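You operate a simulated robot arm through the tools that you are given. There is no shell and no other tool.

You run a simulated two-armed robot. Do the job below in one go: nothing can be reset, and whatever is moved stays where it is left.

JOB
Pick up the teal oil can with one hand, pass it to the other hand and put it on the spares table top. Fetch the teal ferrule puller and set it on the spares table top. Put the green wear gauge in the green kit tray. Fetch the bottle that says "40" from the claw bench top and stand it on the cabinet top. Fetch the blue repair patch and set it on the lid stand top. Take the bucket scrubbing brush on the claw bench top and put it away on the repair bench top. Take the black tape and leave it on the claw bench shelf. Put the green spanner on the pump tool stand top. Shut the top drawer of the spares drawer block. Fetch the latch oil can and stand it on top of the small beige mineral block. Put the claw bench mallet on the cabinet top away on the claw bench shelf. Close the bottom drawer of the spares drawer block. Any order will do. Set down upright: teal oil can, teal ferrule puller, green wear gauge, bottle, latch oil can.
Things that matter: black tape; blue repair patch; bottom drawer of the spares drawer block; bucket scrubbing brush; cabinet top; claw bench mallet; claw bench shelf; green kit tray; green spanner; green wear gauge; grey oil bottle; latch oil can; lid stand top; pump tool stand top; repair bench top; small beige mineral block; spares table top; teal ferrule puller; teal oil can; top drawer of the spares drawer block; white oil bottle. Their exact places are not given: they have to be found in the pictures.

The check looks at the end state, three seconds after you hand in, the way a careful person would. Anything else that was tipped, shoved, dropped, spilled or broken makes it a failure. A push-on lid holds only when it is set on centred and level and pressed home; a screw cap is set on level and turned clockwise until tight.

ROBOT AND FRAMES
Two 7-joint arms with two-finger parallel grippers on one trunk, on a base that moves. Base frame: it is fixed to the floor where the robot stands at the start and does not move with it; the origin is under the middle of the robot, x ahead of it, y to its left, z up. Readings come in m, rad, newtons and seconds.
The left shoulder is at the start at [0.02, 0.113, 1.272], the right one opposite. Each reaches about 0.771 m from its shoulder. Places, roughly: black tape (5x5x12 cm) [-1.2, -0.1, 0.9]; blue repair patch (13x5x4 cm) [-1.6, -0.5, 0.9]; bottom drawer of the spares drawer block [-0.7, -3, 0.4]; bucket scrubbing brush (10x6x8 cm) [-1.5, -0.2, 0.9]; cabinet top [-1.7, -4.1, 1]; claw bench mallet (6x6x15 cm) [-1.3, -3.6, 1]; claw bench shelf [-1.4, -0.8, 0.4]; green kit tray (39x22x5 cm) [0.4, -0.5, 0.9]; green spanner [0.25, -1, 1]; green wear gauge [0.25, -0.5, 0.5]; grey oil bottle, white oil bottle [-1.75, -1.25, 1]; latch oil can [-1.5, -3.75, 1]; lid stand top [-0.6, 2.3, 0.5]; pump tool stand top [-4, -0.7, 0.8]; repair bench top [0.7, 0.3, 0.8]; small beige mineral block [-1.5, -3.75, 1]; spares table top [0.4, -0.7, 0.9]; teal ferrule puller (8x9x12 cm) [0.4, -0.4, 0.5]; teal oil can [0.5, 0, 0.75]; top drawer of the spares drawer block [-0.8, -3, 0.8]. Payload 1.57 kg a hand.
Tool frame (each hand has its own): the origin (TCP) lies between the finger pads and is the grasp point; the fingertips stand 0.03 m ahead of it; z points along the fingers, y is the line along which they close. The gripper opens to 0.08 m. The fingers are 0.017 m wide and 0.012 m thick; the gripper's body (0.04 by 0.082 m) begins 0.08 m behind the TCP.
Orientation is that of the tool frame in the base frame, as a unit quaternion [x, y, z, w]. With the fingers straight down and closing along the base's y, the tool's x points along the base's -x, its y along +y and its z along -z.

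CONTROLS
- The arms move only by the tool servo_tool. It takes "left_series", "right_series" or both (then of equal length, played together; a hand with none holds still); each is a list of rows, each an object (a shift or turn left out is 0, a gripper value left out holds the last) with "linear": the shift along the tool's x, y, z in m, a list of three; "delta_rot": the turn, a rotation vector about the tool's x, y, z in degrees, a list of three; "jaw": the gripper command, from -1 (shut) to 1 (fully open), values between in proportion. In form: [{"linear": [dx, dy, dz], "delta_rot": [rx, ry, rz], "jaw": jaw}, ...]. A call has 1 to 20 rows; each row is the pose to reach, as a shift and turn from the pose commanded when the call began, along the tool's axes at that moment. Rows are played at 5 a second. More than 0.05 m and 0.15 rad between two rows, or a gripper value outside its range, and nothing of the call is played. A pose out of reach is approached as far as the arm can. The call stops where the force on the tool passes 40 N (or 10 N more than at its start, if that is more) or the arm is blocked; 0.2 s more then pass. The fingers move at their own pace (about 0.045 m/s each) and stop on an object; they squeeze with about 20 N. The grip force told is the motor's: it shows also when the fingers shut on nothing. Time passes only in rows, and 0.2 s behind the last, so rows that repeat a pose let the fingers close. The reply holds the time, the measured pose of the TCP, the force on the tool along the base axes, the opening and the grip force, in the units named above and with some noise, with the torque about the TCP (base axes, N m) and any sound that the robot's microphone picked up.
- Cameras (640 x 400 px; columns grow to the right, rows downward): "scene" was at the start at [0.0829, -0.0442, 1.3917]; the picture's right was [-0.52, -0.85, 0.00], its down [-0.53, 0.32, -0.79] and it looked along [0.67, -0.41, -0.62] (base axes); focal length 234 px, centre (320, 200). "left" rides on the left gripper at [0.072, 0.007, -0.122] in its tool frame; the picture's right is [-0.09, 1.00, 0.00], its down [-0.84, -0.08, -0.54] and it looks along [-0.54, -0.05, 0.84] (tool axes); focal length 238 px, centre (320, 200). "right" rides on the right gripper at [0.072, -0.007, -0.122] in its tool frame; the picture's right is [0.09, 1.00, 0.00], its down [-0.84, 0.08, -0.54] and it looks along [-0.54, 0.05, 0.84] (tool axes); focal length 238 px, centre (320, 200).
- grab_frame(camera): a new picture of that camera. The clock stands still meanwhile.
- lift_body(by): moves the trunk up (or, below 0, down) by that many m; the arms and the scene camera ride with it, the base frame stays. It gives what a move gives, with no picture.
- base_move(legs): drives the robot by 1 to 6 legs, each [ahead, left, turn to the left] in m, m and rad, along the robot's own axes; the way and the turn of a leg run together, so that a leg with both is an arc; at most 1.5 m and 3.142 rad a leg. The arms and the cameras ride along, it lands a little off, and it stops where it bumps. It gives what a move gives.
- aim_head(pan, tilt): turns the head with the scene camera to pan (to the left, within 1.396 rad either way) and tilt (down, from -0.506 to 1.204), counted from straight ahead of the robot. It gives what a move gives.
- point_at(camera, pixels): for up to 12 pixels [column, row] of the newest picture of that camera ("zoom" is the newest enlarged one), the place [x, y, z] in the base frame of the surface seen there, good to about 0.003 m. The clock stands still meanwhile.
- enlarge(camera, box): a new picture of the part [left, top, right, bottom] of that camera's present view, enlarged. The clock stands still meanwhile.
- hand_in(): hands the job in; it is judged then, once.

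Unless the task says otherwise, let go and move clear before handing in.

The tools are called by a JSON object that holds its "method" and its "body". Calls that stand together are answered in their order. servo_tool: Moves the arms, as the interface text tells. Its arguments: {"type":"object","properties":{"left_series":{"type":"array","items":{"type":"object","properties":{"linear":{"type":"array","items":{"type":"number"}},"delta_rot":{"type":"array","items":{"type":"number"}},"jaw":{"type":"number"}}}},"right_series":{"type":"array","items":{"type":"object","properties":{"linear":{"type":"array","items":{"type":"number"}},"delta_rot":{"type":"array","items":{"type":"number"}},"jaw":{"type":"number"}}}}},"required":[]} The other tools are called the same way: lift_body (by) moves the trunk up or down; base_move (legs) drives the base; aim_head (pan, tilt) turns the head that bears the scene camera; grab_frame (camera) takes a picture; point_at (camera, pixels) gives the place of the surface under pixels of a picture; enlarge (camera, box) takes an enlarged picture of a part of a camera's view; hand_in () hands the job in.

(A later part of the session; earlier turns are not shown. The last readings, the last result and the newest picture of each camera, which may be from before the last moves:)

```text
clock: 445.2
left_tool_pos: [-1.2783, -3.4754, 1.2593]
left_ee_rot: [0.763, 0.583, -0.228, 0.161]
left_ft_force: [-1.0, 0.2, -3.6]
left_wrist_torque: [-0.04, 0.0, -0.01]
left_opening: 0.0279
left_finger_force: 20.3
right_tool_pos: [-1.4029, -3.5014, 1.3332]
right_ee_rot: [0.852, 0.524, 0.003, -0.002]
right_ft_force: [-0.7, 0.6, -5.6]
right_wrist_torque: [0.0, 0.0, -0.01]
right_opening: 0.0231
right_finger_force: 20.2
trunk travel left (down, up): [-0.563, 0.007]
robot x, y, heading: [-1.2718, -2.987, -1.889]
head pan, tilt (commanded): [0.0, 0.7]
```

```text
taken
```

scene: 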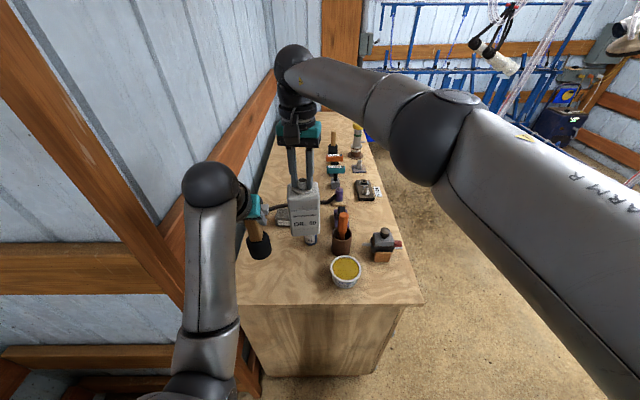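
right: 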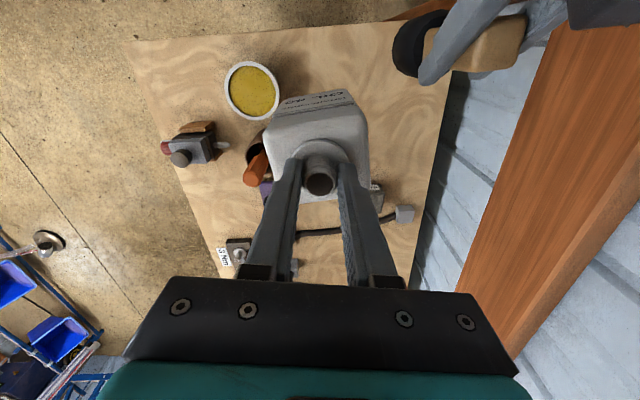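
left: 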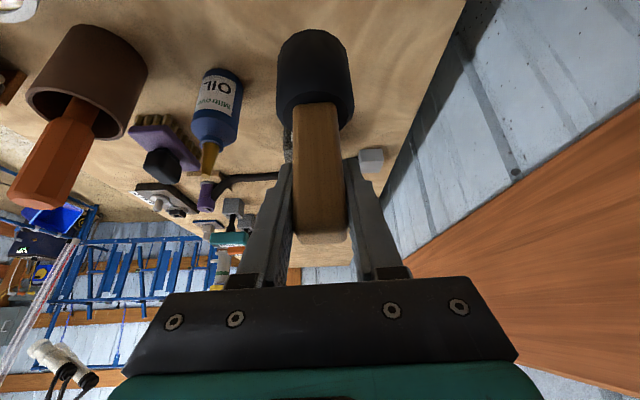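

The bottle hangs above the free area with the mallet clear. I'll lower the trunk 0.1 m and then the arm, checking as I go.

{"method": "lift_body", "body": {"by": -0.1}}

{"method": "servo_tool", "body": {"right_series": [{"linear": [0, 0, 0.03], "jaw": -1}, {"linear": [0, 0, 0.06]}, {"linear": [0, 0, 0.09]}, {"linear": [0, 0, 0.1]}, {"linear": [0, 0, 0.1]}]}}

{"method": "grab_frame", "body": {"camera": "right"}}

{"method": "enlarge", "body": {"camera": "scene", "box": [220, 140, 440, 310]}}

```text
clock: 446.6
left_tool_pos: [-1.2774, -3.4748, 1.1588]
left_ee_rot: [0.763, 0.583, -0.229, 0.16]
left_ft_force: [-0.6, -0.1, -3.5]
left_wrist_torque: [-0.02, 0.01, 0.01]
left_opening: 0.0278
left_finger_force: 20.1
right_tool_pos: [-1.4009, -3.5005, 1.2338]
right_ee_rot: [0.852, 0.523, 0.002, -0.003]
right_ft_force: [-1.0, -0.7, -5.1]
right_wrist_torque: [0.01, -0.01, 0.01]
right_opening: 0.0231
right_finger_force: 20.0
trunk travel left (down, up): [-0.463, 0.107]
robot x, y, heading: [-1.2734, -2.9889, -1.893]
head pan, tilt (commanded): [0.0, 0.7]
```

```text
clock: 447.8
left_tool_pos: [-1.2775, -3.4756, 1.1596]
left_ee_rot: [0.763, 0.584, -0.228, 0.16]
left_ft_force: [-0.2, -0.4, -3.3]
left_wrist_torque: [-0.02, 0.0, -0.06]
left_opening: 0.028
left_finger_force: 19.8
right_tool_pos: [-1.4002, -3.5007, 1.1351]
right_ee_rot: [0.852, 0.524, 0.002, -0.003]
right_ft_force: [-0.1, -0.1, -4.3]
right_wrist_torque: [0.01, -0.01, -0.02]
right_opening: 0.0232
right_finger_force: 19.9
trunk travel left (down, up): [-0.463, 0.107]
robot x, y, heading: [-1.2732, -2.9902, -1.892]
head pan, tilt (commanded): [0.0, 0.7]
```

```text
taken
```

right: 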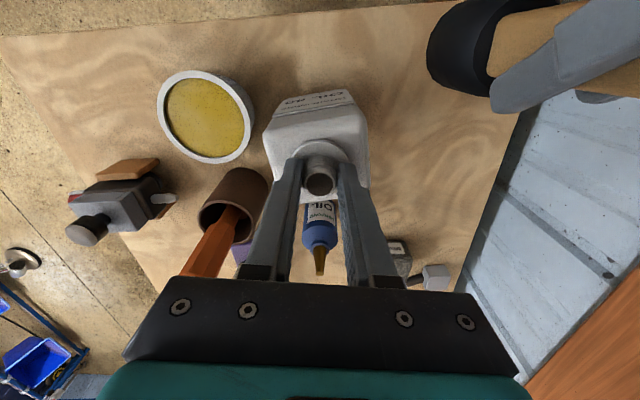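

```text
2.35 times, centred on (330, 225) of scene
```

zoom: 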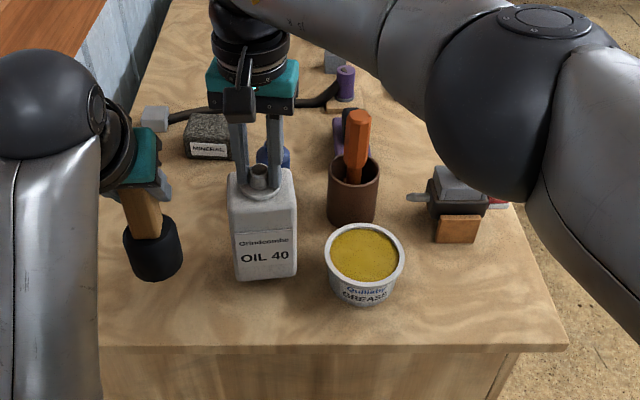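

The bottle is ~2 cm above the top. I'll shift 1.5 cm left for more gap to the grease tub and lower to contact.

{"method": "servo_tool", "body": {"right_series": [{"linear": [0, 0.015, 0], "jaw": -1}, {"linear": [0, 0.015, 0.008]}, {"linear": [0, 0.015, 0.014]}, {"linear": [0, 0.015, 0.018]}, {"linear": [0, 0.015, 0.018]}]}}

```text
clock: 449.0
left_tool_pos: [-1.2773, -3.4745, 1.1587]
left_ee_rot: [0.763, 0.583, -0.228, 0.16]
left_ft_force: [0.4, 0.8, -3.3]
left_wrist_torque: [-0.03, 0.01, 0.01]
left_opening: 0.0277
left_finger_force: 19.7
right_tool_pos: [-1.3878, -3.5038, 1.118]
right_ee_rot: [0.852, 0.524, 0.0, -0.001]
right_ft_force: [1.0, -1.5, 14.7]
right_wrist_torque: [0.28, -0.21, 0.01]
right_opening: 0.0231
right_finger_force: 19.8
right hand out of reach, approached as far as the arm can: row 4, 5
trunk travel left (down, up): [-0.463, 0.107]
robot x, y, heading: [-1.2724, -2.991, -1.899]
head pan, tilt (commanded): [0.0, 0.7]
```

The bottle stands (14.7 N contact). I'll open and lift straight up.

{"method": "servo_tool", "body": {"right_series": [{"linear": [0, 0, -0.001], "jaw": 0.3}, {"linear": [0, 0, -0.001], "jaw": 0.3}, {"linear": [0, 0, -0.001], "jaw": 0.3}, {"linear": [0, 0, -0.03]}, {"linear": [0, 0, -0.06]}, {"linear": [0, 0, -0.1]}, {"linear": [0, 0, -0.14]}]}}

{"method": "grab_frame", "body": {"camera": "right"}}

{"method": "grab_frame", "body": {"camera": "scene"}}

```text
clock: 450.6
left_tool_pos: [-1.2769, -3.4754, 1.1591]
left_ee_rot: [0.762, 0.584, -0.229, 0.16]
left_ft_force: [-0.5, -0.1, -3.8]
left_wrist_torque: [0.02, -0.02, 0.02]
left_opening: 0.0279
left_finger_force: 20.1
right_tool_pos: [-1.3843, -3.5053, 1.2567]
right_ee_rot: [0.851, 0.524, 0.001, -0.003]
right_ft_force: [0.2, 0.6, 0.4]
right_wrist_torque: [0.01, 0.04, -0.01]
right_opening: 0.0522
right_finger_force: 0.0
trunk travel left (down, up): [-0.463, 0.107]
robot x, y, heading: [-1.2744, -2.9842, -1.89]
head pan, tilt (commanded): [0.0, 0.7]
```

```text
taken
```

right: 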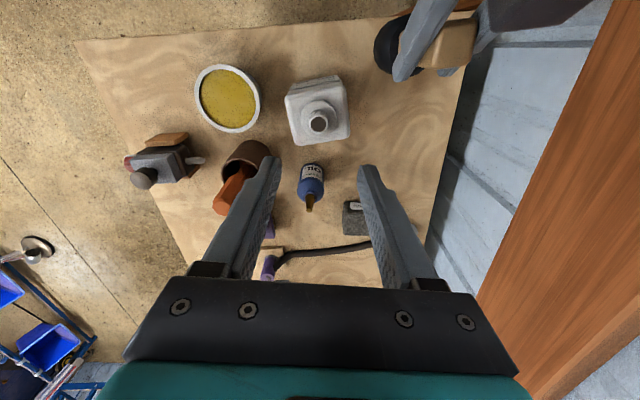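

```text
taken
```

scene: 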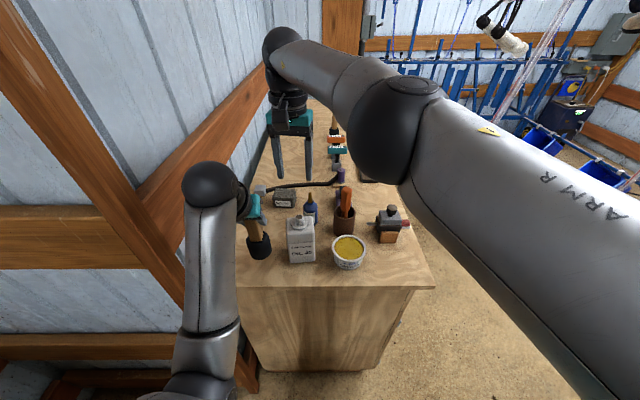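

The bottle stands on the cabinet. For the latch (blue) oil can and block I need more room on the left; I'll measure how close the left wall and arm are.

{"method": "point_at", "body": {"camera": "scene", "pixels": [[100, 200], [150, 120], [220, 130], [60, 260], [210, 185], [200, 300], [195, 340], [190, 390], [245, 250], [235, 300], [160, 330], [120, 385]]}}

{"method": "enlarge", "body": {"camera": "right", "box": [260, 130, 400, 260]}}

{"method": "point_at", "body": {"camera": "right", "pixels": [[312, 175], [305, 172], [322, 172], [310, 205], [357, 205], [347, 205], [357, 225], [365, 205], [350, 230], [245, 155], [300, 250]]}}

```text
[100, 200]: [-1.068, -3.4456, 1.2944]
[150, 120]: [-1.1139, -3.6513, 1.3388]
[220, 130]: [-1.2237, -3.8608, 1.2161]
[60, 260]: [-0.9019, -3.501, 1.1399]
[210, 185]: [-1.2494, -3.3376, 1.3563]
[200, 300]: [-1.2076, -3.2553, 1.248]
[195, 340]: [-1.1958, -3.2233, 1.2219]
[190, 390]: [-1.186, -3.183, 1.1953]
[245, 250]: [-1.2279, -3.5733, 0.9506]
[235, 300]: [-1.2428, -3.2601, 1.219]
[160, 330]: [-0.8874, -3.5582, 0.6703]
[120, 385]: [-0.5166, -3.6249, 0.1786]
```

```text
3.08 times, centred on (330, 195) of right
```

zoom: 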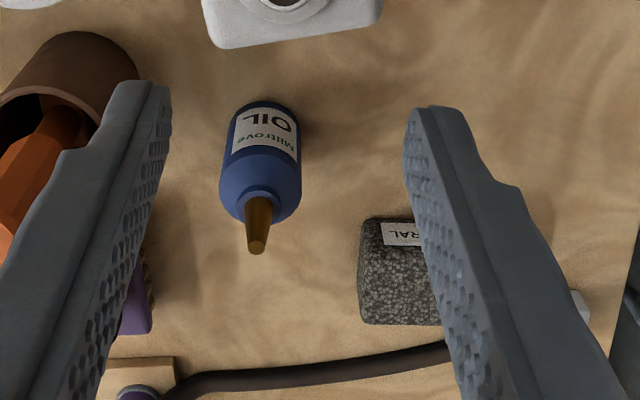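

```text
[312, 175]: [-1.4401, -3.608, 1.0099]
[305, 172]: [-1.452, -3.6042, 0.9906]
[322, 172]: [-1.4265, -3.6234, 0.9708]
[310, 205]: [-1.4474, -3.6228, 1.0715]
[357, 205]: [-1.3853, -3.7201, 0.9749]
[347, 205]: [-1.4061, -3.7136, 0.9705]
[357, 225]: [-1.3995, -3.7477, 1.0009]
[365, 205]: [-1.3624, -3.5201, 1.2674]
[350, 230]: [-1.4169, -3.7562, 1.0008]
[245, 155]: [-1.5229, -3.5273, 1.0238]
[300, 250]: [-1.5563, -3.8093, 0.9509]
```

The block's top is z 1.00. Reaching it needs the left arm, which is holding the mallet near the wall, so I'll first do the drawers and mallet. I'll bring the right arm back, raise and back away from the cabinet.

{"method": "servo_tool", "body": {"right_series": [{"linear": [0, 0, -0.03]}, {"linear": [-0.005, -0.04, -0.05]}, {"linear": [-0.01, -0.08, -0.06]}, {"linear": [-0.015, -0.12, -0.06]}, {"linear": [-0.0205, -0.15, -0.06]}]}}

{"method": "lift_body", "body": {"by": 0.1}}

{"method": "base_move", "body": {"legs": [[-0.4, 0, 0]]}}

{"method": "aim_head", "body": {"pan": 0.9, "tilt": 0.6}}

{"method": "grab_frame", "body": {"camera": "scene"}}

```text
clock: 451.8
left_tool_pos: [-1.2766, -3.474, 1.1579]
left_ee_rot: [0.763, 0.584, -0.228, 0.16]
left_ft_force: [-0.4, 0.9, -2.8]
left_wrist_torque: [-0.03, 0.03, 0.01]
left_opening: 0.0278
left_finger_force: 20.0
right_tool_pos: [-1.5241, -3.4934, 1.3236]
right_ee_rot: [0.851, 0.525, 0.002, -0.004]
right_ft_force: [0.4, 0.9, 1.2]
right_wrist_torque: [0.01, 0.01, -0.02]
right_opening: 0.0519
right_finger_force: 0.1
right hand out of reach, approached as far as the arm can: row 1, 2, 3, 4, 5
trunk travel left (down, up): [-0.463, 0.107]
robot x, y, heading: [-1.275, -2.988, -1.888]
head pan, tilt (commanded): [0.0, 0.7]
```

```text
clock: 453.1
left_tool_pos: [-1.2757, -3.4747, 1.2589]
left_ee_rot: [0.763, 0.583, -0.228, 0.16]
left_ft_force: [-0.8, 0.7, -3.5]
left_wrist_torque: [-0.07, -0.01, -0.02]
left_opening: 0.0279
left_finger_force: 20.1
right_tool_pos: [-1.5247, -3.4935, 1.4214]
right_ee_rot: [0.852, 0.523, 0.001, -0.003]
right_ft_force: [-0.5, 1.1, -0.2]
right_wrist_torque: [-0.01, -0.02, -0.02]
right_opening: 0.0519
right_finger_force: 0.1
trunk travel left (down, up): [-0.563, 0.007]
robot x, y, heading: [-1.2726, -2.994, -1.886]
head pan, tilt (commanded): [0.0, 0.7]
```

```text
clock: 455.6
left_tool_pos: [-1.1507, -3.0968, 1.2585]
left_ee_rot: [0.76, 0.586, -0.228, 0.161]
left_ft_force: [0.5, -0.3, -3.1]
left_wrist_torque: [-0.01, 0.02, 0.04]
left_opening: 0.0279
left_finger_force: 20.0
right_tool_pos: [-1.3965, -3.118, 1.422]
right_ee_rot: [0.849, 0.528, 0.002, -0.003]
right_ft_force: [0.0, 0.3, -0.1]
right_wrist_torque: [0.01, 0.0, 0.03]
right_opening: 0.052
right_finger_force: 0.1
trunk travel left (down, up): [-0.563, 0.007]
robot x, y, heading: [-1.1498, -2.6093, -1.884]
head pan, tilt (commanded): [0.0, 0.7]
```

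```text
clock: 456.8
left_tool_pos: [-1.1499, -3.0993, 1.2601]
left_ee_rot: [0.76, 0.586, -0.228, 0.162]
left_ft_force: [-0.3, -0.4, -3.6]
left_wrist_torque: [-0.02, -0.03, 0.0]
left_opening: 0.0278
left_finger_force: 19.7
right_tool_pos: [-1.3972, -3.1175, 1.4226]
right_ee_rot: [0.85, 0.527, 0.002, -0.004]
right_ft_force: [-0.2, -0.3, -0.2]
right_wrist_torque: [-0.01, 0.0, 0.01]
right_opening: 0.0521
right_finger_force: 0.0
trunk travel left (down, up): [-0.563, 0.007]
robot x, y, heading: [-1.1527, -2.611, -1.885]
head pan, tilt (commanded): [0.901, 0.6]
```

```text
taken
```

scene: 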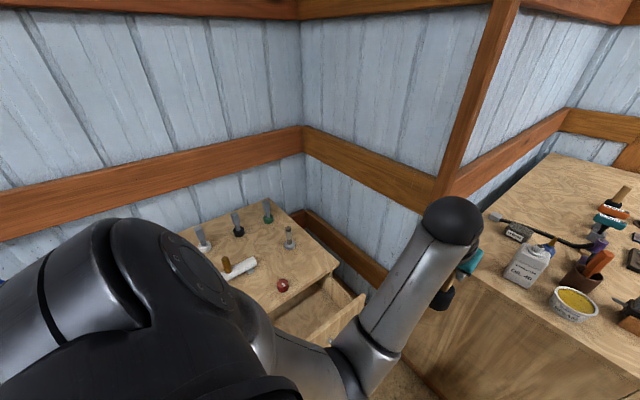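

I'll move away to the right and turn left to face the drawer block.

{"method": "base_move", "body": {"legs": [[0, -0.5, 0], [0, 0, 1.565]]}}

{"method": "aim_head", "body": {"pan": -0.2, "tilt": 0.65}}

{"method": "grab_frame", "body": {"camera": "scene"}}

```text
clock: 463.5
left_tool_pos: [-1.1338, -2.4618, 1.2582]
left_ee_rot: [0.125, 0.952, -0.048, 0.275]
left_ft_force: [0.7, 0.1, -3.5]
left_wrist_torque: [0.01, -0.02, 0.03]
left_opening: 0.0278
left_finger_force: 19.7
right_tool_pos: [-1.1153, -2.708, 1.4221]
right_ee_rot: [0.23, 0.973, -0.001, -0.003]
right_ft_force: [-0.1, -0.4, 0.1]
right_wrist_torque: [0.02, 0.0, -0.01]
right_opening: 0.0519
right_finger_force: 0.0
trunk travel left (down, up): [-0.563, 0.007]
robot x, y, heading: [-1.6211, -2.4551, -0.318]
head pan, tilt (commanded): [0.901, 0.6]
```

```text
clock: 464.9
left_tool_pos: [-1.1348, -2.4617, 1.2595]
left_ee_rot: [0.127, 0.952, -0.049, 0.275]
left_ft_force: [-0.4, 0.1, -4.0]
left_wrist_torque: [-0.01, -0.03, 0.04]
left_opening: 0.0278
left_finger_force: 19.7
right_tool_pos: [-1.1151, -2.7079, 1.4233]
right_ee_rot: [0.231, 0.973, -0.001, -0.004]
right_ft_force: [0.6, -0.1, -0.1]
right_wrist_torque: [-0.01, 0.0, 0.0]
right_opening: 0.0521
right_finger_force: 0.1
trunk travel left (down, up): [-0.563, 0.007]
robot x, y, heading: [-1.6203, -2.4583, -0.318]
head pan, tilt (commanded): [-0.201, 0.649]
```

```text
taken
```

scene: 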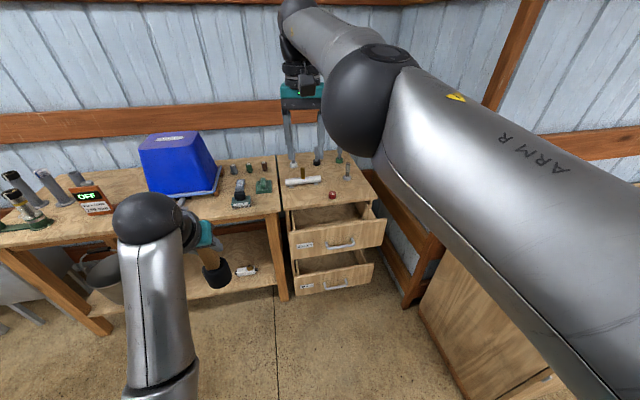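

The drawer block is ahead at (335,240) with two open drawers. I'll zoom and measure.

{"method": "enlarge", "body": {"camera": "scene", "box": [270, 170, 400, 310]}}

{"method": "point_at", "body": {"camera": "scene", "pixels": [[290, 238], [384, 225], [340, 245], [325, 240], [345, 260], [296, 277], [372, 265], [335, 285], [335, 205], [290, 210], [370, 205], [340, 290]]}}

```text
2.86 times, centred on (335, 240) of scene
```

zoom: 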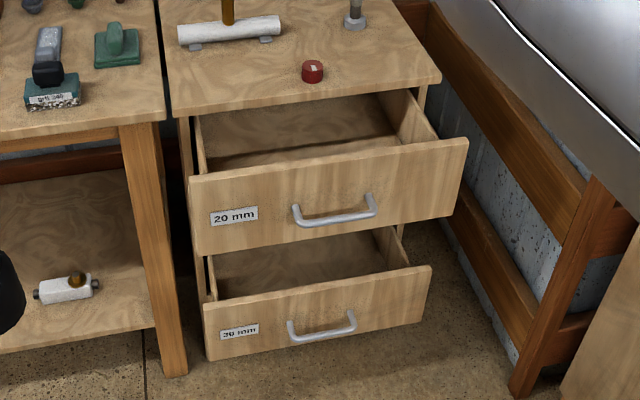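

```text
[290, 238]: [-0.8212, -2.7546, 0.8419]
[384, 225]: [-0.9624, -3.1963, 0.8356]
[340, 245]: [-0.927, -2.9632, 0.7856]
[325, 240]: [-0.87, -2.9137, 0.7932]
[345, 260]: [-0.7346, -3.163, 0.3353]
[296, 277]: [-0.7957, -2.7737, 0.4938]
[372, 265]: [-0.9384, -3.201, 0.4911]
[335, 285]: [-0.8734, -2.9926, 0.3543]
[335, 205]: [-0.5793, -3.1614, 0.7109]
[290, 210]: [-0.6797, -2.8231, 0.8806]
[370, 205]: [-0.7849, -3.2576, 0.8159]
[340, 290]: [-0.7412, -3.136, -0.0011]
```

Top drawer front is at n≈0.055 and bottom at ≈0.08 (closed about 0.19), opening toward (-0.953,0.304). I'll pitch the right hand, close its fingers, raise the left, and position to push the top drawer beside its handle.

{"method": "servo_tool", "body": {"right_series": [{"delta_rot": [0, -7, 0], "jaw": -1}, {"delta_rot": [0, -14, 0]}, {"delta_rot": [0, -21, 0]}, {"delta_rot": [0, -28, 0]}, {"delta_rot": [0, -35, 0]}, {"delta_rot": [0, -35, 0]}], "left_series": [{"linear": [-0.016, 0, -0.025], "jaw": -1}, {"linear": [-0.032, 0, -0.05]}, {"linear": [-0.048, 0, -0.076]}, {"linear": [-0.064, 0, -0.1]}, {"linear": [-0.0804, 0, -0.1267]}, {"linear": [-0.0804, 0, -0.1267]}]}}

{"method": "base_move", "body": {"legs": [[0.12, -0.28, 0.01]]}}

{"method": "lift_body", "body": {"by": -0.35}}

{"method": "grab_frame", "body": {"camera": "right"}}

{"method": "grab_frame", "body": {"camera": "scene"}}

```text
clock: 466.4
left_tool_pos: [-1.0938, -2.4175, 1.3596]
left_ee_rot: [0.106, 0.954, -0.008, 0.282]
left_ft_force: [0.1, 0.2, -4.0]
left_wrist_torque: [-0.05, 0.0, -0.03]
left_opening: 0.0279
left_finger_force: 20.0
left hand out of reach, approached as far as the arm can: row 3, 4, 5, 6
right_tool_pos: [-1.1176, -2.7047, 1.4234]
right_ee_rot: [0.221, 0.929, -0.07, 0.289]
right_ft_force: [0.5, -0.1, -0.1]
right_wrist_torque: [-0.01, 0.0, -0.04]
right_opening: 0.0001
right_finger_force: 19.7
right hand out of reach, approached as far as the arm can: row 1, 2, 3
trunk travel left (down, up): [-0.563, 0.007]
robot x, y, heading: [-1.6196, -2.4584, -0.319]
head pan, tilt (commanded): [-0.201, 0.649]
stopped in row 6 (left hand): the arm was blocked; the commanded pose is now the measured one
```

```text
clock: 468.6
left_tool_pos: [-1.0718, -2.7257, 1.3597]
left_ee_rot: [0.102, 0.954, -0.006, 0.281]
left_ft_force: [0.9, -0.7, -3.0]
left_wrist_torque: [0.02, 0.0, -0.01]
left_opening: 0.028
left_finger_force: 20.0
right_tool_pos: [-1.0911, -3.0121, 1.4233]
right_ee_rot: [0.214, 0.93, -0.067, 0.291]
right_ft_force: [0.1, 0.9, 0.1]
right_wrist_torque: [0.01, -0.02, 0.0]
right_opening: 0.0003
right_finger_force: 20.4
trunk travel left (down, up): [-0.563, 0.007]
robot x, y, heading: [-1.598, -2.7686, -0.305]
head pan, tilt (commanded): [-0.201, 0.649]
```

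```text
clock: 472.0
left_tool_pos: [-1.0725, -2.7254, 1.0095]
left_ee_rot: [0.101, 0.954, -0.006, 0.283]
left_ft_force: [0.0, 0.1, -4.4]
left_wrist_torque: [-0.02, -0.01, 0.0]
left_opening: 0.0278
left_finger_force: 19.6
right_tool_pos: [-1.091, -3.0109, 1.0734]
right_ee_rot: [0.214, 0.93, -0.067, 0.291]
right_ft_force: [0.4, -0.6, -0.3]
right_wrist_torque: [0.0, 0.01, 0.03]
right_opening: 0.0
right_finger_force: 20.1
trunk travel left (down, up): [-0.213, 0.357]
robot x, y, heading: [-1.5967, -2.7721, -0.306]
head pan, tilt (commanded): [-0.201, 0.649]
```

```text
taken
```

right: 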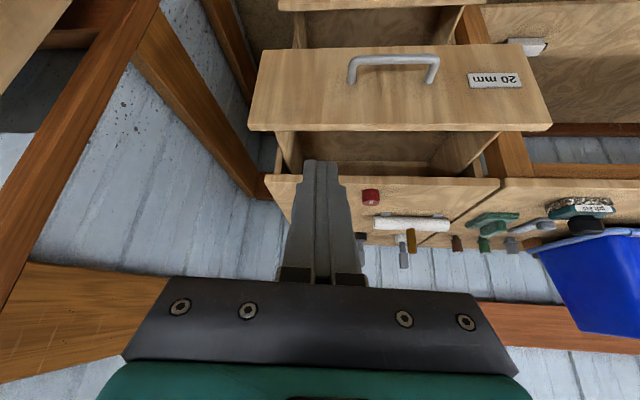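

```text
taken
```

scene: 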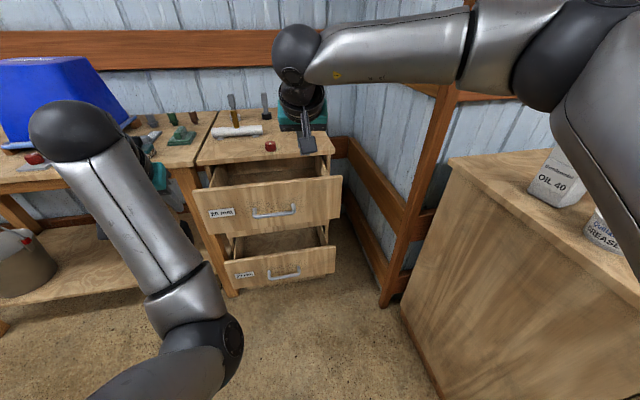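

I'll bring the right fist down to the drawer face height and back a bit, then drive forward to just before contact.

{"method": "servo_tool", "body": {"right_series": [{"linear": [0.031, -0.0047, 0.0232], "jaw": -1}, {"linear": [0.0623, -0.0093, 0.0465]}, {"linear": [0.0934, -0.014, 0.0697]}, {"linear": [0.1245, -0.0187, 0.093]}, {"linear": [0.1556, -0.0234, 0.1162]}, {"linear": [0.1868, -0.028, 0.1395]}, {"linear": [0.2179, -0.0327, 0.1627]}, {"linear": [0.2179, -0.0327, 0.1627]}]}}

{"method": "grab_frame", "body": {"camera": "right"}}

```text
clock: 473.8
left_tool_pos: [-1.0726, -2.7256, 1.0105]
left_ee_rot: [0.101, 0.954, -0.006, 0.281]
left_ft_force: [-0.7, 0.5, -4.5]
left_wrist_torque: [-0.03, 0.02, 0.0]
left_opening: 0.028
left_finger_force: 20.1
right_tool_pos: [-1.187, -3.0044, 0.8177]
right_ee_rot: [0.215, 0.93, -0.067, 0.29]
right_ft_force: [-0.1, 0.6, 0.1]
right_wrist_torque: [0.0, 0.0, -0.01]
right_opening: 0.0001
right_finger_force: 19.3
trunk travel left (down, up): [-0.213, 0.357]
robot x, y, heading: [-1.5966, -2.7731, -0.307]
head pan, tilt (commanded): [-0.201, 0.649]
```

```text
taken
```

right: 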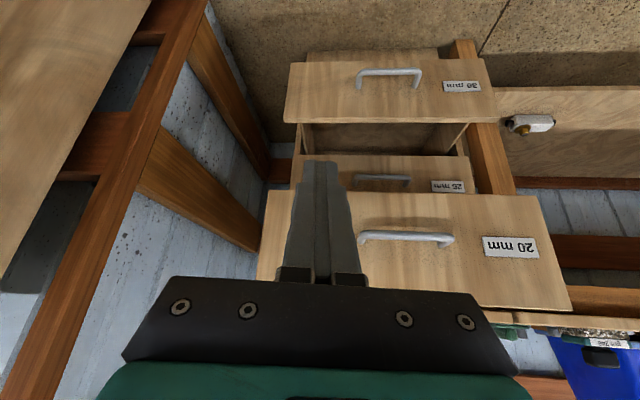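

There's a middle "25 mm" drawer already closed, which tells me the closed plane. I'll measure it and the top drawer's face.

{"method": "point_at", "body": {"camera": "right", "pixels": [[420, 175], [450, 165], [345, 175], [285, 230], [350, 215], [500, 215], [380, 100], [300, 90], [480, 95], [400, 260], [460, 130]]}}

```text
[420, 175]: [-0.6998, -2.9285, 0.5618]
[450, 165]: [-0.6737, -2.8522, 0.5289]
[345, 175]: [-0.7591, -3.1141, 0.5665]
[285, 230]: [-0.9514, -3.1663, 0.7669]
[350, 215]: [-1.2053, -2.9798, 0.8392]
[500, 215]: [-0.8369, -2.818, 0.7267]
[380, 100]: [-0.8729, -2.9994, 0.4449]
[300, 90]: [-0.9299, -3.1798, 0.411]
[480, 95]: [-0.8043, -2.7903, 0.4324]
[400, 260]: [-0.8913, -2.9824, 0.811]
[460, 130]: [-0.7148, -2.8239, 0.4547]
```

The closed plane is n=0.224, so the top drawer needs 0.167 m of push. I'll drive forward 0.24 m to just short of contact, then push with the arm.

{"method": "base_move", "body": {"legs": [[0.235, 0, 0]]}}

{"method": "grab_frame", "body": {"camera": "right"}}

```text
clock: 475.5
left_tool_pos: [-0.852, -2.7942, 1.0107]
left_ee_rot: [0.101, 0.954, -0.007, 0.282]
left_ft_force: [0.6, 0.1, -3.5]
left_wrist_torque: [-0.03, 0.0, -0.01]
left_opening: 0.0279
left_finger_force: 20.4
right_tool_pos: [-0.9664, -3.0738, 0.8161]
right_ee_rot: [0.216, 0.93, -0.069, 0.289]
right_ft_force: [0.0, 0.4, -0.1]
right_wrist_torque: [-0.03, -0.01, -0.02]
right_opening: 0.0
right_finger_force: 20.2
trunk travel left (down, up): [-0.213, 0.357]
robot x, y, heading: [-1.3793, -2.8355, -0.305]
head pan, tilt (commanded): [-0.201, 0.649]
```

```text
taken
```

right: 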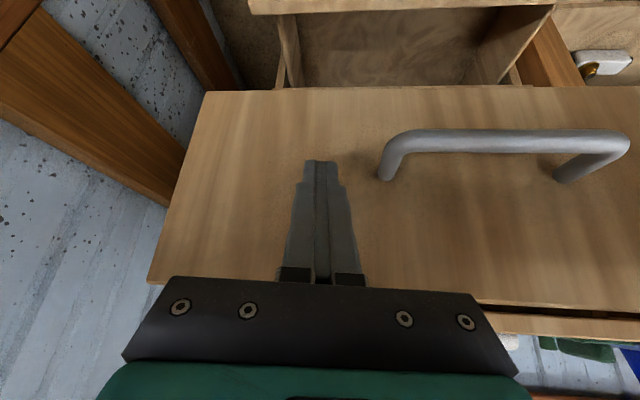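

The fist is just right of the handle, about to touch. I'll push 0.19 m along the drawer direction.

{"method": "servo_tool", "body": {"right_series": [{"linear": [-0.0163, 0.0029, 0.0113], "jaw": -1}, {"linear": [-0.0325, 0.0057, 0.0226]}, {"linear": [-0.0488, 0.0086, 0.0338]}, {"linear": [-0.065, 0.0114, 0.0451]}, {"linear": [-0.0813, 0.0143, 0.0564]}, {"linear": [-0.0976, 0.0172, 0.0677]}, {"linear": [-0.1138, 0.02, 0.079]}, {"linear": [-0.1301, 0.0229, 0.0902]}, {"linear": [-0.1463, 0.0257, 0.1015]}, {"linear": [-0.1545, 0.0272, 0.1072]}]}}

{"method": "grab_frame", "body": {"camera": "right"}}

```text
clock: 477.7
left_tool_pos: [-0.8537, -2.7947, 1.012]
left_ee_rot: [0.101, 0.954, -0.007, 0.283]
left_ft_force: [-0.3, 1.3, -3.3]
left_wrist_torque: [0.02, -0.02, -0.02]
left_opening: 0.0278
left_finger_force: 20.2
right_tool_pos: [-0.7926, -3.1315, 0.8164]
right_ee_rot: [0.215, 0.931, -0.068, 0.288]
right_ft_force: [-29.6, 5.5, 9.0]
right_wrist_torque: [-0.04, 0.42, 0.03]
right_opening: 0.0001
right_finger_force: 20.2
trunk travel left (down, up): [-0.213, 0.357]
robot x, y, heading: [-1.3754, -2.8397, -0.305]
head pan, tilt (commanded): [-0.201, 0.649]
```

```text
taken
```

right: 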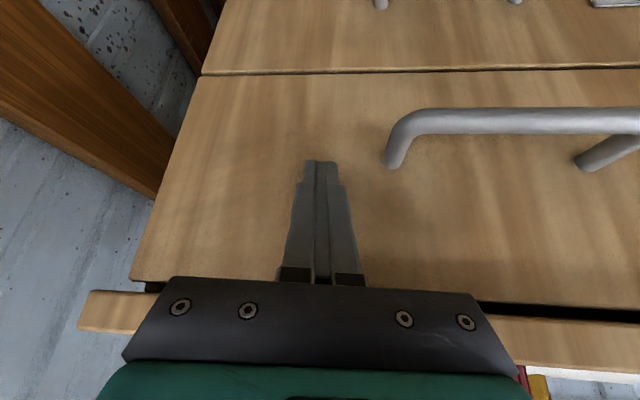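

The push met a firm stop (30 N) at the expected position. I'll verify the face plane.

{"method": "point_at", "body": {"camera": "right", "pixels": [[250, 200], [450, 220], [400, 90], [300, 50], [500, 50]]}}

```text
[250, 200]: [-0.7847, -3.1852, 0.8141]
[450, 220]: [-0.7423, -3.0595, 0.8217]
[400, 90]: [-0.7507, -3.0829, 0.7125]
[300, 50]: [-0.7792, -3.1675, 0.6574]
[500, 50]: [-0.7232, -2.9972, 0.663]
```

The top drawer is flush with the middle one. Now the bottom drawer: retract, back off, lower the trunk and bring the fist down in front of its face.

{"method": "servo_tool", "body": {"right_series": [{"linear": [0.0203, -0.0036, -0.0141], "jaw": -1}, {"linear": [0.0407, -0.0072, -0.0282]}, {"linear": [0.061, -0.0107, -0.0423]}, {"linear": [0.0813, -0.0143, -0.0564]}]}}

{"method": "base_move", "body": {"legs": [[-0.22, 0, 0]]}}

{"method": "lift_body", "body": {"by": -0.21}}

{"method": "servo_tool", "body": {"right_series": [{"linear": [0.018, 0, 0.0265], "jaw": -1}, {"linear": [0.036, 0, 0.053]}, {"linear": [0.054, 0, 0.079]}, {"linear": [0.068, 0, 0.0985]}, {"linear": [0.073, 0, 0.1056]}, {"linear": [0.073, 0, 0.1056]}]}}

{"method": "grab_frame", "body": {"camera": "right"}}

{"method": "grab_frame", "body": {"camera": "scene"}}

```text
clock: 478.7
left_tool_pos: [-0.8524, -2.794, 1.011]
left_ee_rot: [0.101, 0.954, -0.006, 0.282]
left_ft_force: [0.3, -0.5, -3.6]
left_wrist_torque: [-0.02, -0.04, 0.01]
left_opening: 0.028
left_finger_force: 20.4
right_tool_pos: [-0.8818, -3.104, 0.8151]
right_ee_rot: [0.216, 0.929, -0.068, 0.292]
right_ft_force: [0.3, 0.3, -0.3]
right_wrist_torque: [-0.04, 0.0, 0.01]
right_opening: 0.0
right_finger_force: 20.2
trunk travel left (down, up): [-0.213, 0.357]
robot x, y, heading: [-1.3785, -2.8394, -0.309]
head pan, tilt (commanded): [-0.201, 0.649]
```

```text
clock: 480.4
left_tool_pos: [-1.0706, -2.7239, 1.01]
left_ee_rot: [0.099, 0.954, -0.005, 0.283]
left_ft_force: [0.6, -0.2, -3.6]
left_wrist_torque: [-0.05, -0.02, 0.02]
left_opening: 0.0277
left_finger_force: 19.4
right_tool_pos: [-1.0978, -3.0329, 0.8155]
right_ee_rot: [0.213, 0.93, -0.067, 0.29]
right_ft_force: [0.2, 0.4, 0.2]
right_wrist_torque: [-0.01, 0.0, 0.0]
right_opening: 0.0
right_finger_force: 20.0
trunk travel left (down, up): [-0.213, 0.357]
robot x, y, heading: [-1.5949, -2.7732, -0.299]
head pan, tilt (commanded): [-0.201, 0.649]
```

```text
clock: 482.7
left_tool_pos: [-1.0696, -2.7243, 0.8011]
left_ee_rot: [0.1, 0.954, -0.006, 0.281]
left_ft_force: [0.4, -0.1, -3.8]
left_wrist_torque: [0.0, -0.02, 0.04]
left_opening: 0.0279
left_finger_force: 19.7
right_tool_pos: [-1.0981, -3.0335, 0.605]
right_ee_rot: [0.214, 0.93, -0.068, 0.29]
right_ft_force: [1.2, 0.4, 0.3]
right_wrist_torque: [-0.01, 0.02, 0.01]
right_opening: 0.0
right_finger_force: 20.6
trunk travel left (down, up): [-0.003, 0.567]
robot x, y, heading: [-1.5974, -2.7712, -0.303]
head pan, tilt (commanded): [-0.201, 0.649]
```

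```text
clock: 484.1
left_tool_pos: [-1.0691, -2.7245, 0.7991]
left_ee_rot: [0.1, 0.954, -0.006, 0.282]
left_ft_force: [0.9, 0.1, -3.8]
left_wrist_torque: [-0.03, -0.03, -0.01]
left_opening: 0.0279
left_finger_force: 19.9
right_tool_pos: [-1.0993, -3.0331, 0.4767]
right_ee_rot: [0.214, 0.93, -0.068, 0.291]
right_ft_force: [-0.3, -0.2, -0.2]
right_wrist_torque: [-0.01, -0.01, -0.02]
right_opening: 0.0
right_finger_force: 20.2
trunk travel left (down, up): [-0.003, 0.567]
robot x, y, heading: [-1.5977, -2.772, -0.302]
head pan, tilt (commanded): [-0.201, 0.649]
```

```text
taken
```

right: 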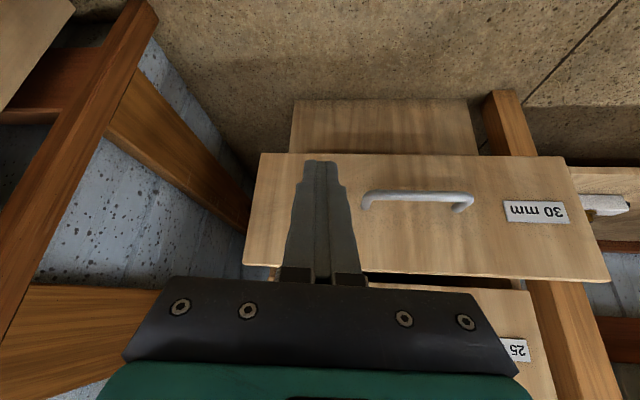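

```text
taken
```

scene: 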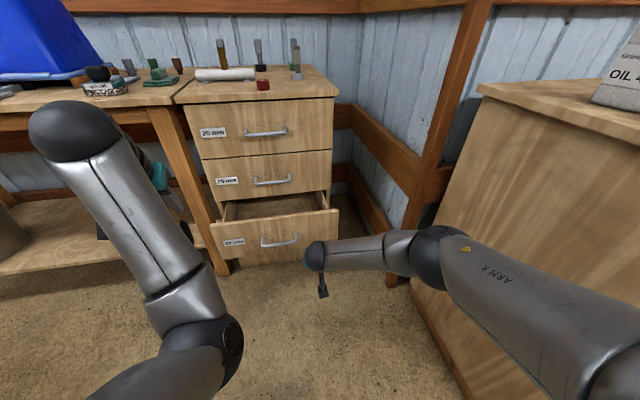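

Top drawer is shut. The fist is in front of the bottom "30 mm" drawer, right of its handle. I'll drive to near contact and push with the arm first.

{"method": "base_move", "body": {"legs": [[0.165, 0, 0]]}}

{"method": "servo_tool", "body": {"right_series": [{"linear": [-0.0163, 0.0029, 0.0113], "jaw": -1}, {"linear": [-0.0325, 0.0057, 0.0226]}, {"linear": [-0.0488, 0.0086, 0.0338]}, {"linear": [-0.0488, 0.0086, 0.0338]}]}}

{"method": "grab_frame", "body": {"camera": "right"}}

```text
clock: 485.5
left_tool_pos: [-0.911, -2.7695, 0.8]
left_ee_rot: [0.097, 0.954, -0.004, 0.282]
left_ft_force: [-0.9, -0.7, -3.1]
left_wrist_torque: [0.02, -0.03, -0.01]
left_opening: 0.028
left_finger_force: 20.6
right_tool_pos: [-0.939, -3.0805, 0.4768]
right_ee_rot: [0.211, 0.931, -0.067, 0.291]
right_ft_force: [-0.1, 0.0, -0.8]
right_wrist_torque: [0.0, 0.02, 0.04]
right_opening: 0.0
right_finger_force: 20.4
trunk travel left (down, up): [-0.003, 0.567]
robot x, y, heading: [-1.4342, -2.8182, -0.295]
head pan, tilt (commanded): [-0.201, 0.649]
```

```text
clock: 486.5
left_tool_pos: [-0.9118, -2.7693, 0.8005]
left_ee_rot: [0.097, 0.954, -0.004, 0.282]
left_ft_force: [0.7, 0.2, -4.4]
left_wrist_torque: [0.0, -0.02, -0.02]
left_opening: 0.0279
left_finger_force: 20.2
right_tool_pos: [-0.892, -3.0955, 0.476]
right_ee_rot: [0.211, 0.931, -0.066, 0.291]
right_ft_force: [0.2, 1.5, -0.6]
right_wrist_torque: [-0.03, 0.0, -0.02]
right_opening: 0.0
right_finger_force: 19.7
right hand out of reach, approached as far as the arm can: row 3, 4
trunk travel left (down, up): [-0.003, 0.567]
robot x, y, heading: [-1.4379, -2.8199, -0.299]
head pan, tilt (commanded): [-0.201, 0.649]
```

```text
taken
```

right: 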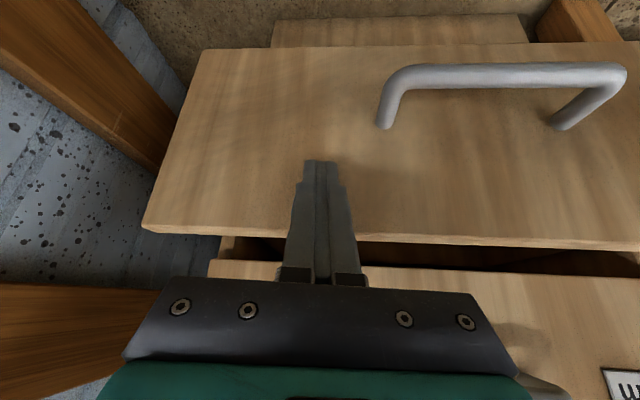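

The drawer has moved; the arm is at full reach. I'll finish the push with the base, 0.10 m.

{"method": "base_move", "body": {"legs": [[0.1, 0, 0]]}}

{"method": "grab_frame", "body": {"camera": "right"}}

{"method": "point_at", "body": {"camera": "right", "pixels": [[250, 200], [450, 200], [500, 50], [250, 100], [300, 290], [560, 320]]}}

```text
clock: 487.7
left_tool_pos: [-0.8167, -2.7992, 0.8005]
left_ee_rot: [0.096, 0.954, -0.003, 0.282]
left_ft_force: [-0.8, 0.3, -3.5]
left_wrist_torque: [-0.02, -0.03, -0.02]
left_opening: 0.0277
left_finger_force: 20.5
right_tool_pos: [-0.7964, -3.1244, 0.4774]
right_ee_rot: [0.21, 0.931, -0.067, 0.291]
right_ft_force: [-0.4, 0.4, 0.4]
right_wrist_torque: [-0.01, 0.02, 0.0]
right_opening: 0.0
right_finger_force: 20.3
trunk travel left (down, up): [-0.003, 0.567]
robot x, y, heading: [-1.3387, -2.8548, -0.299]
head pan, tilt (commanded): [-0.201, 0.649]
```

```text
taken
```

right: 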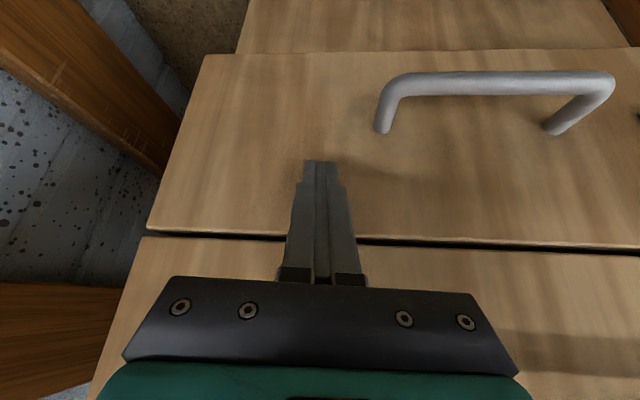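

```text
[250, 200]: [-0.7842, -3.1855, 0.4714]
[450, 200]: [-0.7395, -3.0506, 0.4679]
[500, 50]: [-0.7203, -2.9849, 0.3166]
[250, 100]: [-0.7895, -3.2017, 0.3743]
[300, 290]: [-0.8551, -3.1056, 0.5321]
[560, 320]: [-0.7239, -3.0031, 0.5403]
```

The bottom drawer's face is at n≈0.222, flush with the others, but contact force is nil; I'll give it a small extra push to be sure it is home.

{"method": "base_move", "body": {"legs": [[0.012, 0, 0]]}}

{"method": "point_at", "body": {"camera": "right", "pixels": [[250, 200], [450, 200], [400, 150]]}}

```text
clock: 488.5
left_tool_pos: [-0.8095, -2.8004, 0.7982]
left_ee_rot: [0.096, 0.955, -0.004, 0.279]
left_ft_force: [-0.2, -0.3, -2.5]
left_wrist_torque: [-0.02, 0.0, 0.02]
left_opening: 0.0277
left_finger_force: 19.9
right_tool_pos: [-0.7919, -3.127, 0.4752]
right_ee_rot: [0.213, 0.931, -0.067, 0.288]
right_ft_force: [-7.0, 1.1, 6.9]
right_wrist_torque: [0.0, 0.0, 0.04]
right_opening: 0.0001
right_finger_force: 19.9
trunk travel left (down, up): [-0.003, 0.567]
robot x, y, heading: [-1.3334, -2.8531, -0.302]
head pan, tilt (commanded): [-0.201, 0.649]
stopped in leg 1: the force on the tool passed its limit at 49 N (the readings are from after the stop); the commanded pose is now the measured one
```

```text
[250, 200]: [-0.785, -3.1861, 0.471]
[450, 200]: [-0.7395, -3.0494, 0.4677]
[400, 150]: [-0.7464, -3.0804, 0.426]
```

The drawer hit its stop (49 N) – both drawers are shut. Now the mallet to the claw bench shelf: back off, raise, travel back and turn to face the claw bench.

{"method": "base_move", "body": {"legs": [[-0.25, 0, 0]]}}

{"method": "lift_body", "body": {"by": 0.4}}

{"method": "grab_frame", "body": {"camera": "scene"}}

{"method": "base_move", "body": {"legs": [[0, 0.75, 0], [0.1, 0.75, 0]]}}

{"method": "base_move", "body": {"legs": [[0, 0, 3.12]]}}

{"method": "aim_head", "body": {"pan": 0.0, "tilt": 0.75}}

{"method": "grab_frame", "body": {"camera": "scene"}}

```text
clock: 490.3
left_tool_pos: [-1.0433, -2.7307, 0.8006]
left_ee_rot: [0.098, 0.955, -0.004, 0.281]
left_ft_force: [0.8, -0.1, -4.6]
left_wrist_torque: [-0.03, -0.02, 0.03]
left_opening: 0.0278
left_finger_force: 19.8
right_tool_pos: [-1.028, -3.0574, 0.4752]
right_ee_rot: [0.216, 0.931, -0.068, 0.287]
right_ft_force: [-0.3, 0.3, 0.3]
right_wrist_torque: [0.05, 0.03, 0.01]
right_opening: 0.0001
right_finger_force: 20.1
trunk travel left (down, up): [-0.003, 0.567]
robot x, y, heading: [-1.5666, -2.7809, -0.296]
head pan, tilt (commanded): [-0.201, 0.649]
```

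```text
clock: 494.2
left_tool_pos: [-1.043, -2.7308, 1.1987]
left_ee_rot: [0.099, 0.955, -0.005, 0.28]
left_ft_force: [0.7, -0.1, -2.8]
left_wrist_torque: [0.02, -0.07, 0.02]
left_opening: 0.0277
left_finger_force: 19.9
right_tool_pos: [-1.0271, -3.0578, 0.8754]
right_ee_rot: [0.217, 0.93, -0.069, 0.288]
right_ft_force: [-0.8, 0.0, -0.6]
right_wrist_torque: [-0.05, -0.04, 0.0]
right_opening: 0.0002
right_finger_force: 20.2
trunk travel left (down, up): [-0.403, 0.167]
robot x, y, heading: [-1.5703, -2.7746, -0.304]
head pan, tilt (commanded): [-0.201, 0.649]
```

```text
taken
```

scene: 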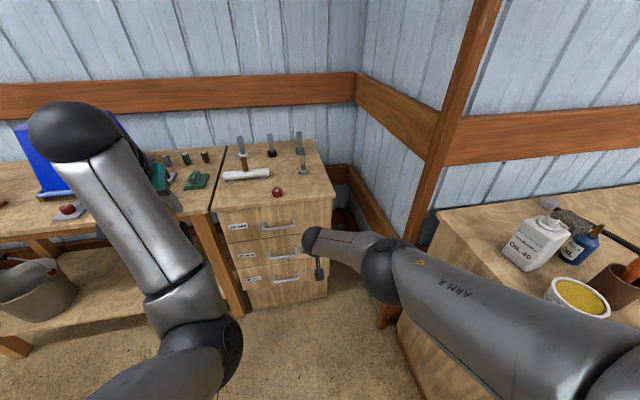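

```text
clock: 501.9
left_tool_pos: [-0.4848, -1.3383, 1.1989]
left_ee_rot: [0.104, 0.954, -0.005, 0.28]
left_ft_force: [0.3, -0.1, -4.0]
left_wrist_torque: [-0.03, -0.02, 0.01]
left_opening: 0.0279
left_finger_force: 19.4
right_tool_pos: [-0.4738, -1.6665, 0.8771]
right_ee_rot: [0.222, 0.929, -0.071, 0.287]
right_ft_force: [0.2, -0.7, -0.2]
right_wrist_torque: [0.01, -0.01, 0.03]
right_opening: 0.0
right_finger_force: 19.8
trunk travel left (down, up): [-0.403, 0.167]
robot x, y, heading: [-1.0118, -1.3817, -0.316]
head pan, tilt (commanded): [-0.201, 0.649]
```

```text
clock: 507.7
left_tool_pos: [-1.4651, -1.1165, 1.1987]
left_ee_rot: [0.879, -0.387, -0.264, -0.089]
left_ft_force: [0.5, 0.4, -4.3]
left_wrist_torque: [-0.02, -0.01, 0.04]
left_opening: 0.0277
left_finger_force: 19.9
right_tool_pos: [-1.2819, -0.837, 0.8775]
right_ee_rot: [0.818, -0.495, -0.246, -0.16]
right_ft_force: [6.9, -9.3, 11.6]
right_wrist_torque: [-0.17, 0.02, 0.06]
right_opening: 0.0001
right_finger_force: 19.6
trunk travel left (down, up): [-0.403, 0.167]
robot x, y, heading: [-1.0103, -1.3815, 2.214]
head pan, tilt (commanded): [-0.201, 0.649]
stopped in leg 1: the force on the tool passed its limit at 59 N (the readings are from after the stop); the commanded pose is now the measured one
```

```text
clock: 508.4
left_tool_pos: [-1.4653, -1.1151, 1.1993]
left_ee_rot: [0.879, -0.386, -0.265, -0.09]
left_ft_force: [-0.2, -0.4, -3.9]
left_wrist_torque: [0.0, 0.01, -0.01]
left_opening: 0.028
left_finger_force: 19.7
right_tool_pos: [-1.2828, -0.836, 0.8774]
right_ee_rot: [0.818, -0.494, -0.246, -0.16]
right_ft_force: [7.8, -9.8, 14.0]
right_wrist_torque: [-0.15, -0.02, 0.08]
right_opening: 0.0
right_finger_force: 20.1
trunk travel left (down, up): [-0.403, 0.167]
robot x, y, heading: [-1.0142, -1.3826, 2.215]
head pan, tilt (commanded): [0.0, 0.75]
```

```text
taken
```

scene: 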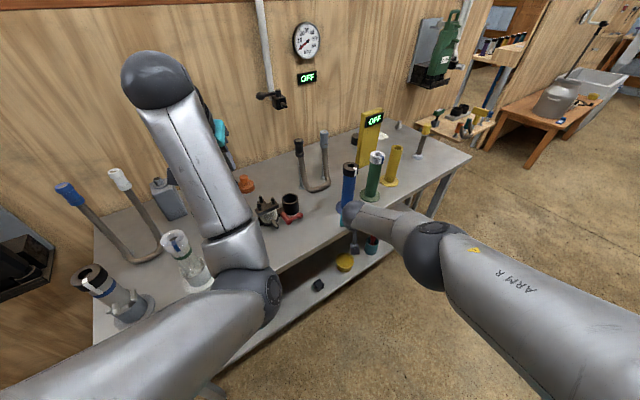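

The right hand, which was still low, touched the claw bench edge during the turn (59 N, stopped). I'll look closely for what it touched.

{"method": "enlarge", "body": {"camera": "scene", "box": [290, 130, 450, 280]}}

{"method": "grab_frame", "body": {"camera": "right"}}

```text
2.67 times, centred on (370, 205) of scene
```

zoom: 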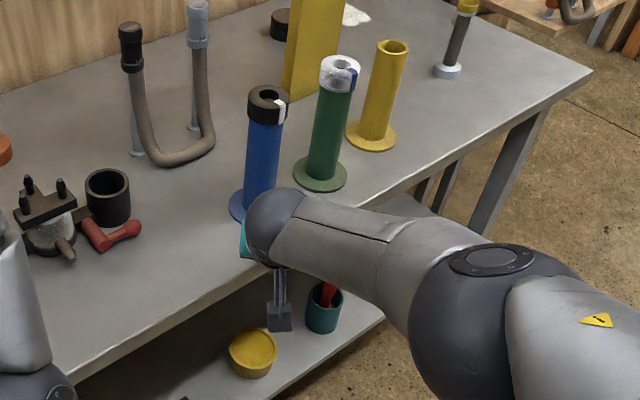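

```text
taken
```

right: 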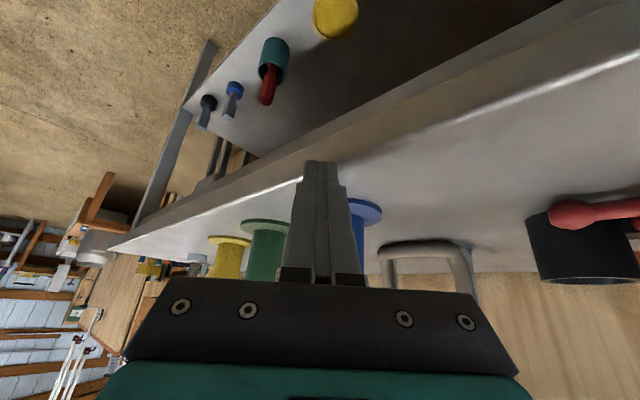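

The fingertips only press on the bench's front edge (tubes undisturbed). I'll turn back 0.25 rad, raise the trunk and the right hand before continuing.

{"method": "base_move", "body": {"legs": [[0, 0, -0.25]]}}

{"method": "lift_body", "body": {"by": 0.16}}

{"method": "grab_frame", "body": {"camera": "scene"}}

```text
clock: 509.7
left_tool_pos: [-1.3872, -1.0098, 1.1984]
left_ee_rot: [0.824, -0.493, -0.25, -0.122]
left_ft_force: [0.6, -0.2, -3.3]
left_wrist_torque: [-0.01, -0.01, -0.02]
left_opening: 0.0282
left_finger_force: 20.3
right_tool_pos: [-1.1396, -0.7845, 0.8755]
right_ee_rot: [0.75, -0.593, -0.223, -0.19]
right_ft_force: [0.2, 0.7, 0.5]
right_wrist_torque: [-0.01, 0.01, 0.01]
right_opening: 0.0
right_finger_force: 19.9
trunk travel left (down, up): [-0.403, 0.167]
robot x, y, heading: [-1.0112, -1.3788, 1.97]
head pan, tilt (commanded): [0.0, 0.75]
```

```text
clock: 511.5
left_tool_pos: [-1.3858, -1.0107, 1.3568]
left_ee_rot: [0.824, -0.493, -0.251, -0.121]
left_ft_force: [-0.7, -0.3, -4.0]
left_wrist_torque: [0.03, 0.04, -0.01]
left_opening: 0.0278
left_finger_force: 20.1
right_tool_pos: [-1.1417, -0.7855, 1.0358]
right_ee_rot: [0.75, -0.593, -0.223, -0.19]
right_ft_force: [1.1, 0.6, 0.6]
right_wrist_torque: [0.0, 0.0, 0.0]
right_opening: 0.0
right_finger_force: 19.9
trunk travel left (down, up): [-0.563, 0.007]
robot x, y, heading: [-1.012, -1.3827, 1.962]
head pan, tilt (commanded): [0.0, 0.75]
```

```text
taken
```

scene: 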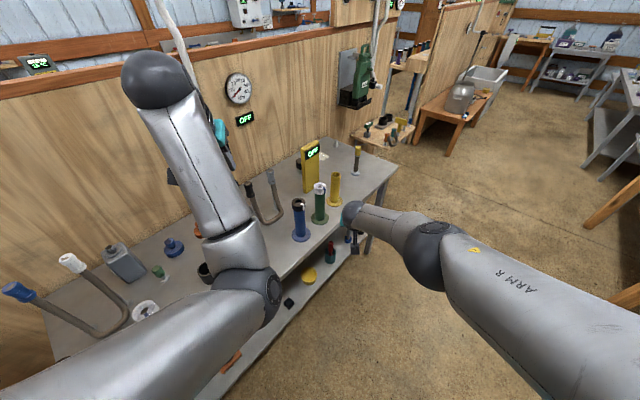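

{"method": "enlarge", "body": {"camera": "scene", "box": [270, 130, 430, 260]}}

{"method": "point_at", "body": {"camera": "zoom", "pixels": [[385, 108], [300, 40], [250, 200], [170, 270], [120, 310], [345, 110], [60, 380], [370, 130]]}}

```text
3.08 times, centred on (350, 195) of scene
```

zoom: 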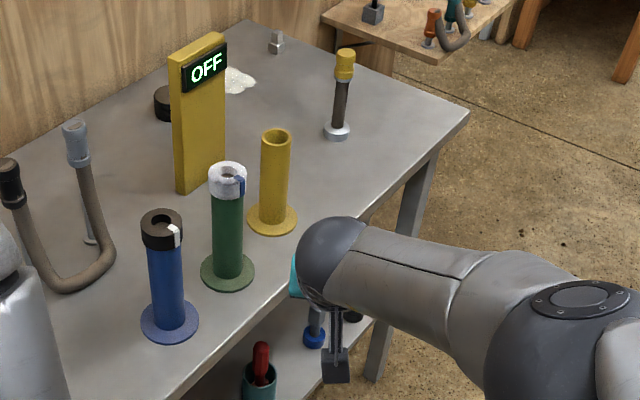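

```text
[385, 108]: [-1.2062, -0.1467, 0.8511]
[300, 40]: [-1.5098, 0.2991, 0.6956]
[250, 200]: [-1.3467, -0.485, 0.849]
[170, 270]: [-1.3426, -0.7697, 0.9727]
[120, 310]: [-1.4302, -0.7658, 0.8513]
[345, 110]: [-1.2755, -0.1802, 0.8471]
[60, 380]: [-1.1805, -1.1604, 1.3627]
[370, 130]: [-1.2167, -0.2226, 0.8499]
```

{"method": "point_at", "body": {"camera": "zoom", "pixels": [[462, 114], [455, 122], [336, 130], [345, 62], [272, 225], [276, 140], [226, 175], [200, 60]]}}

```text
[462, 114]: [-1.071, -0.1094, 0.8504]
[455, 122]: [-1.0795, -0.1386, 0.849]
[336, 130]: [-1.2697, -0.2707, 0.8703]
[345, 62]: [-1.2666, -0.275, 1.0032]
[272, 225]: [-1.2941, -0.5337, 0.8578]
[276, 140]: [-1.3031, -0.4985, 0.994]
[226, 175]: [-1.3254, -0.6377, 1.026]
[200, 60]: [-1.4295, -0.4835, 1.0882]
```

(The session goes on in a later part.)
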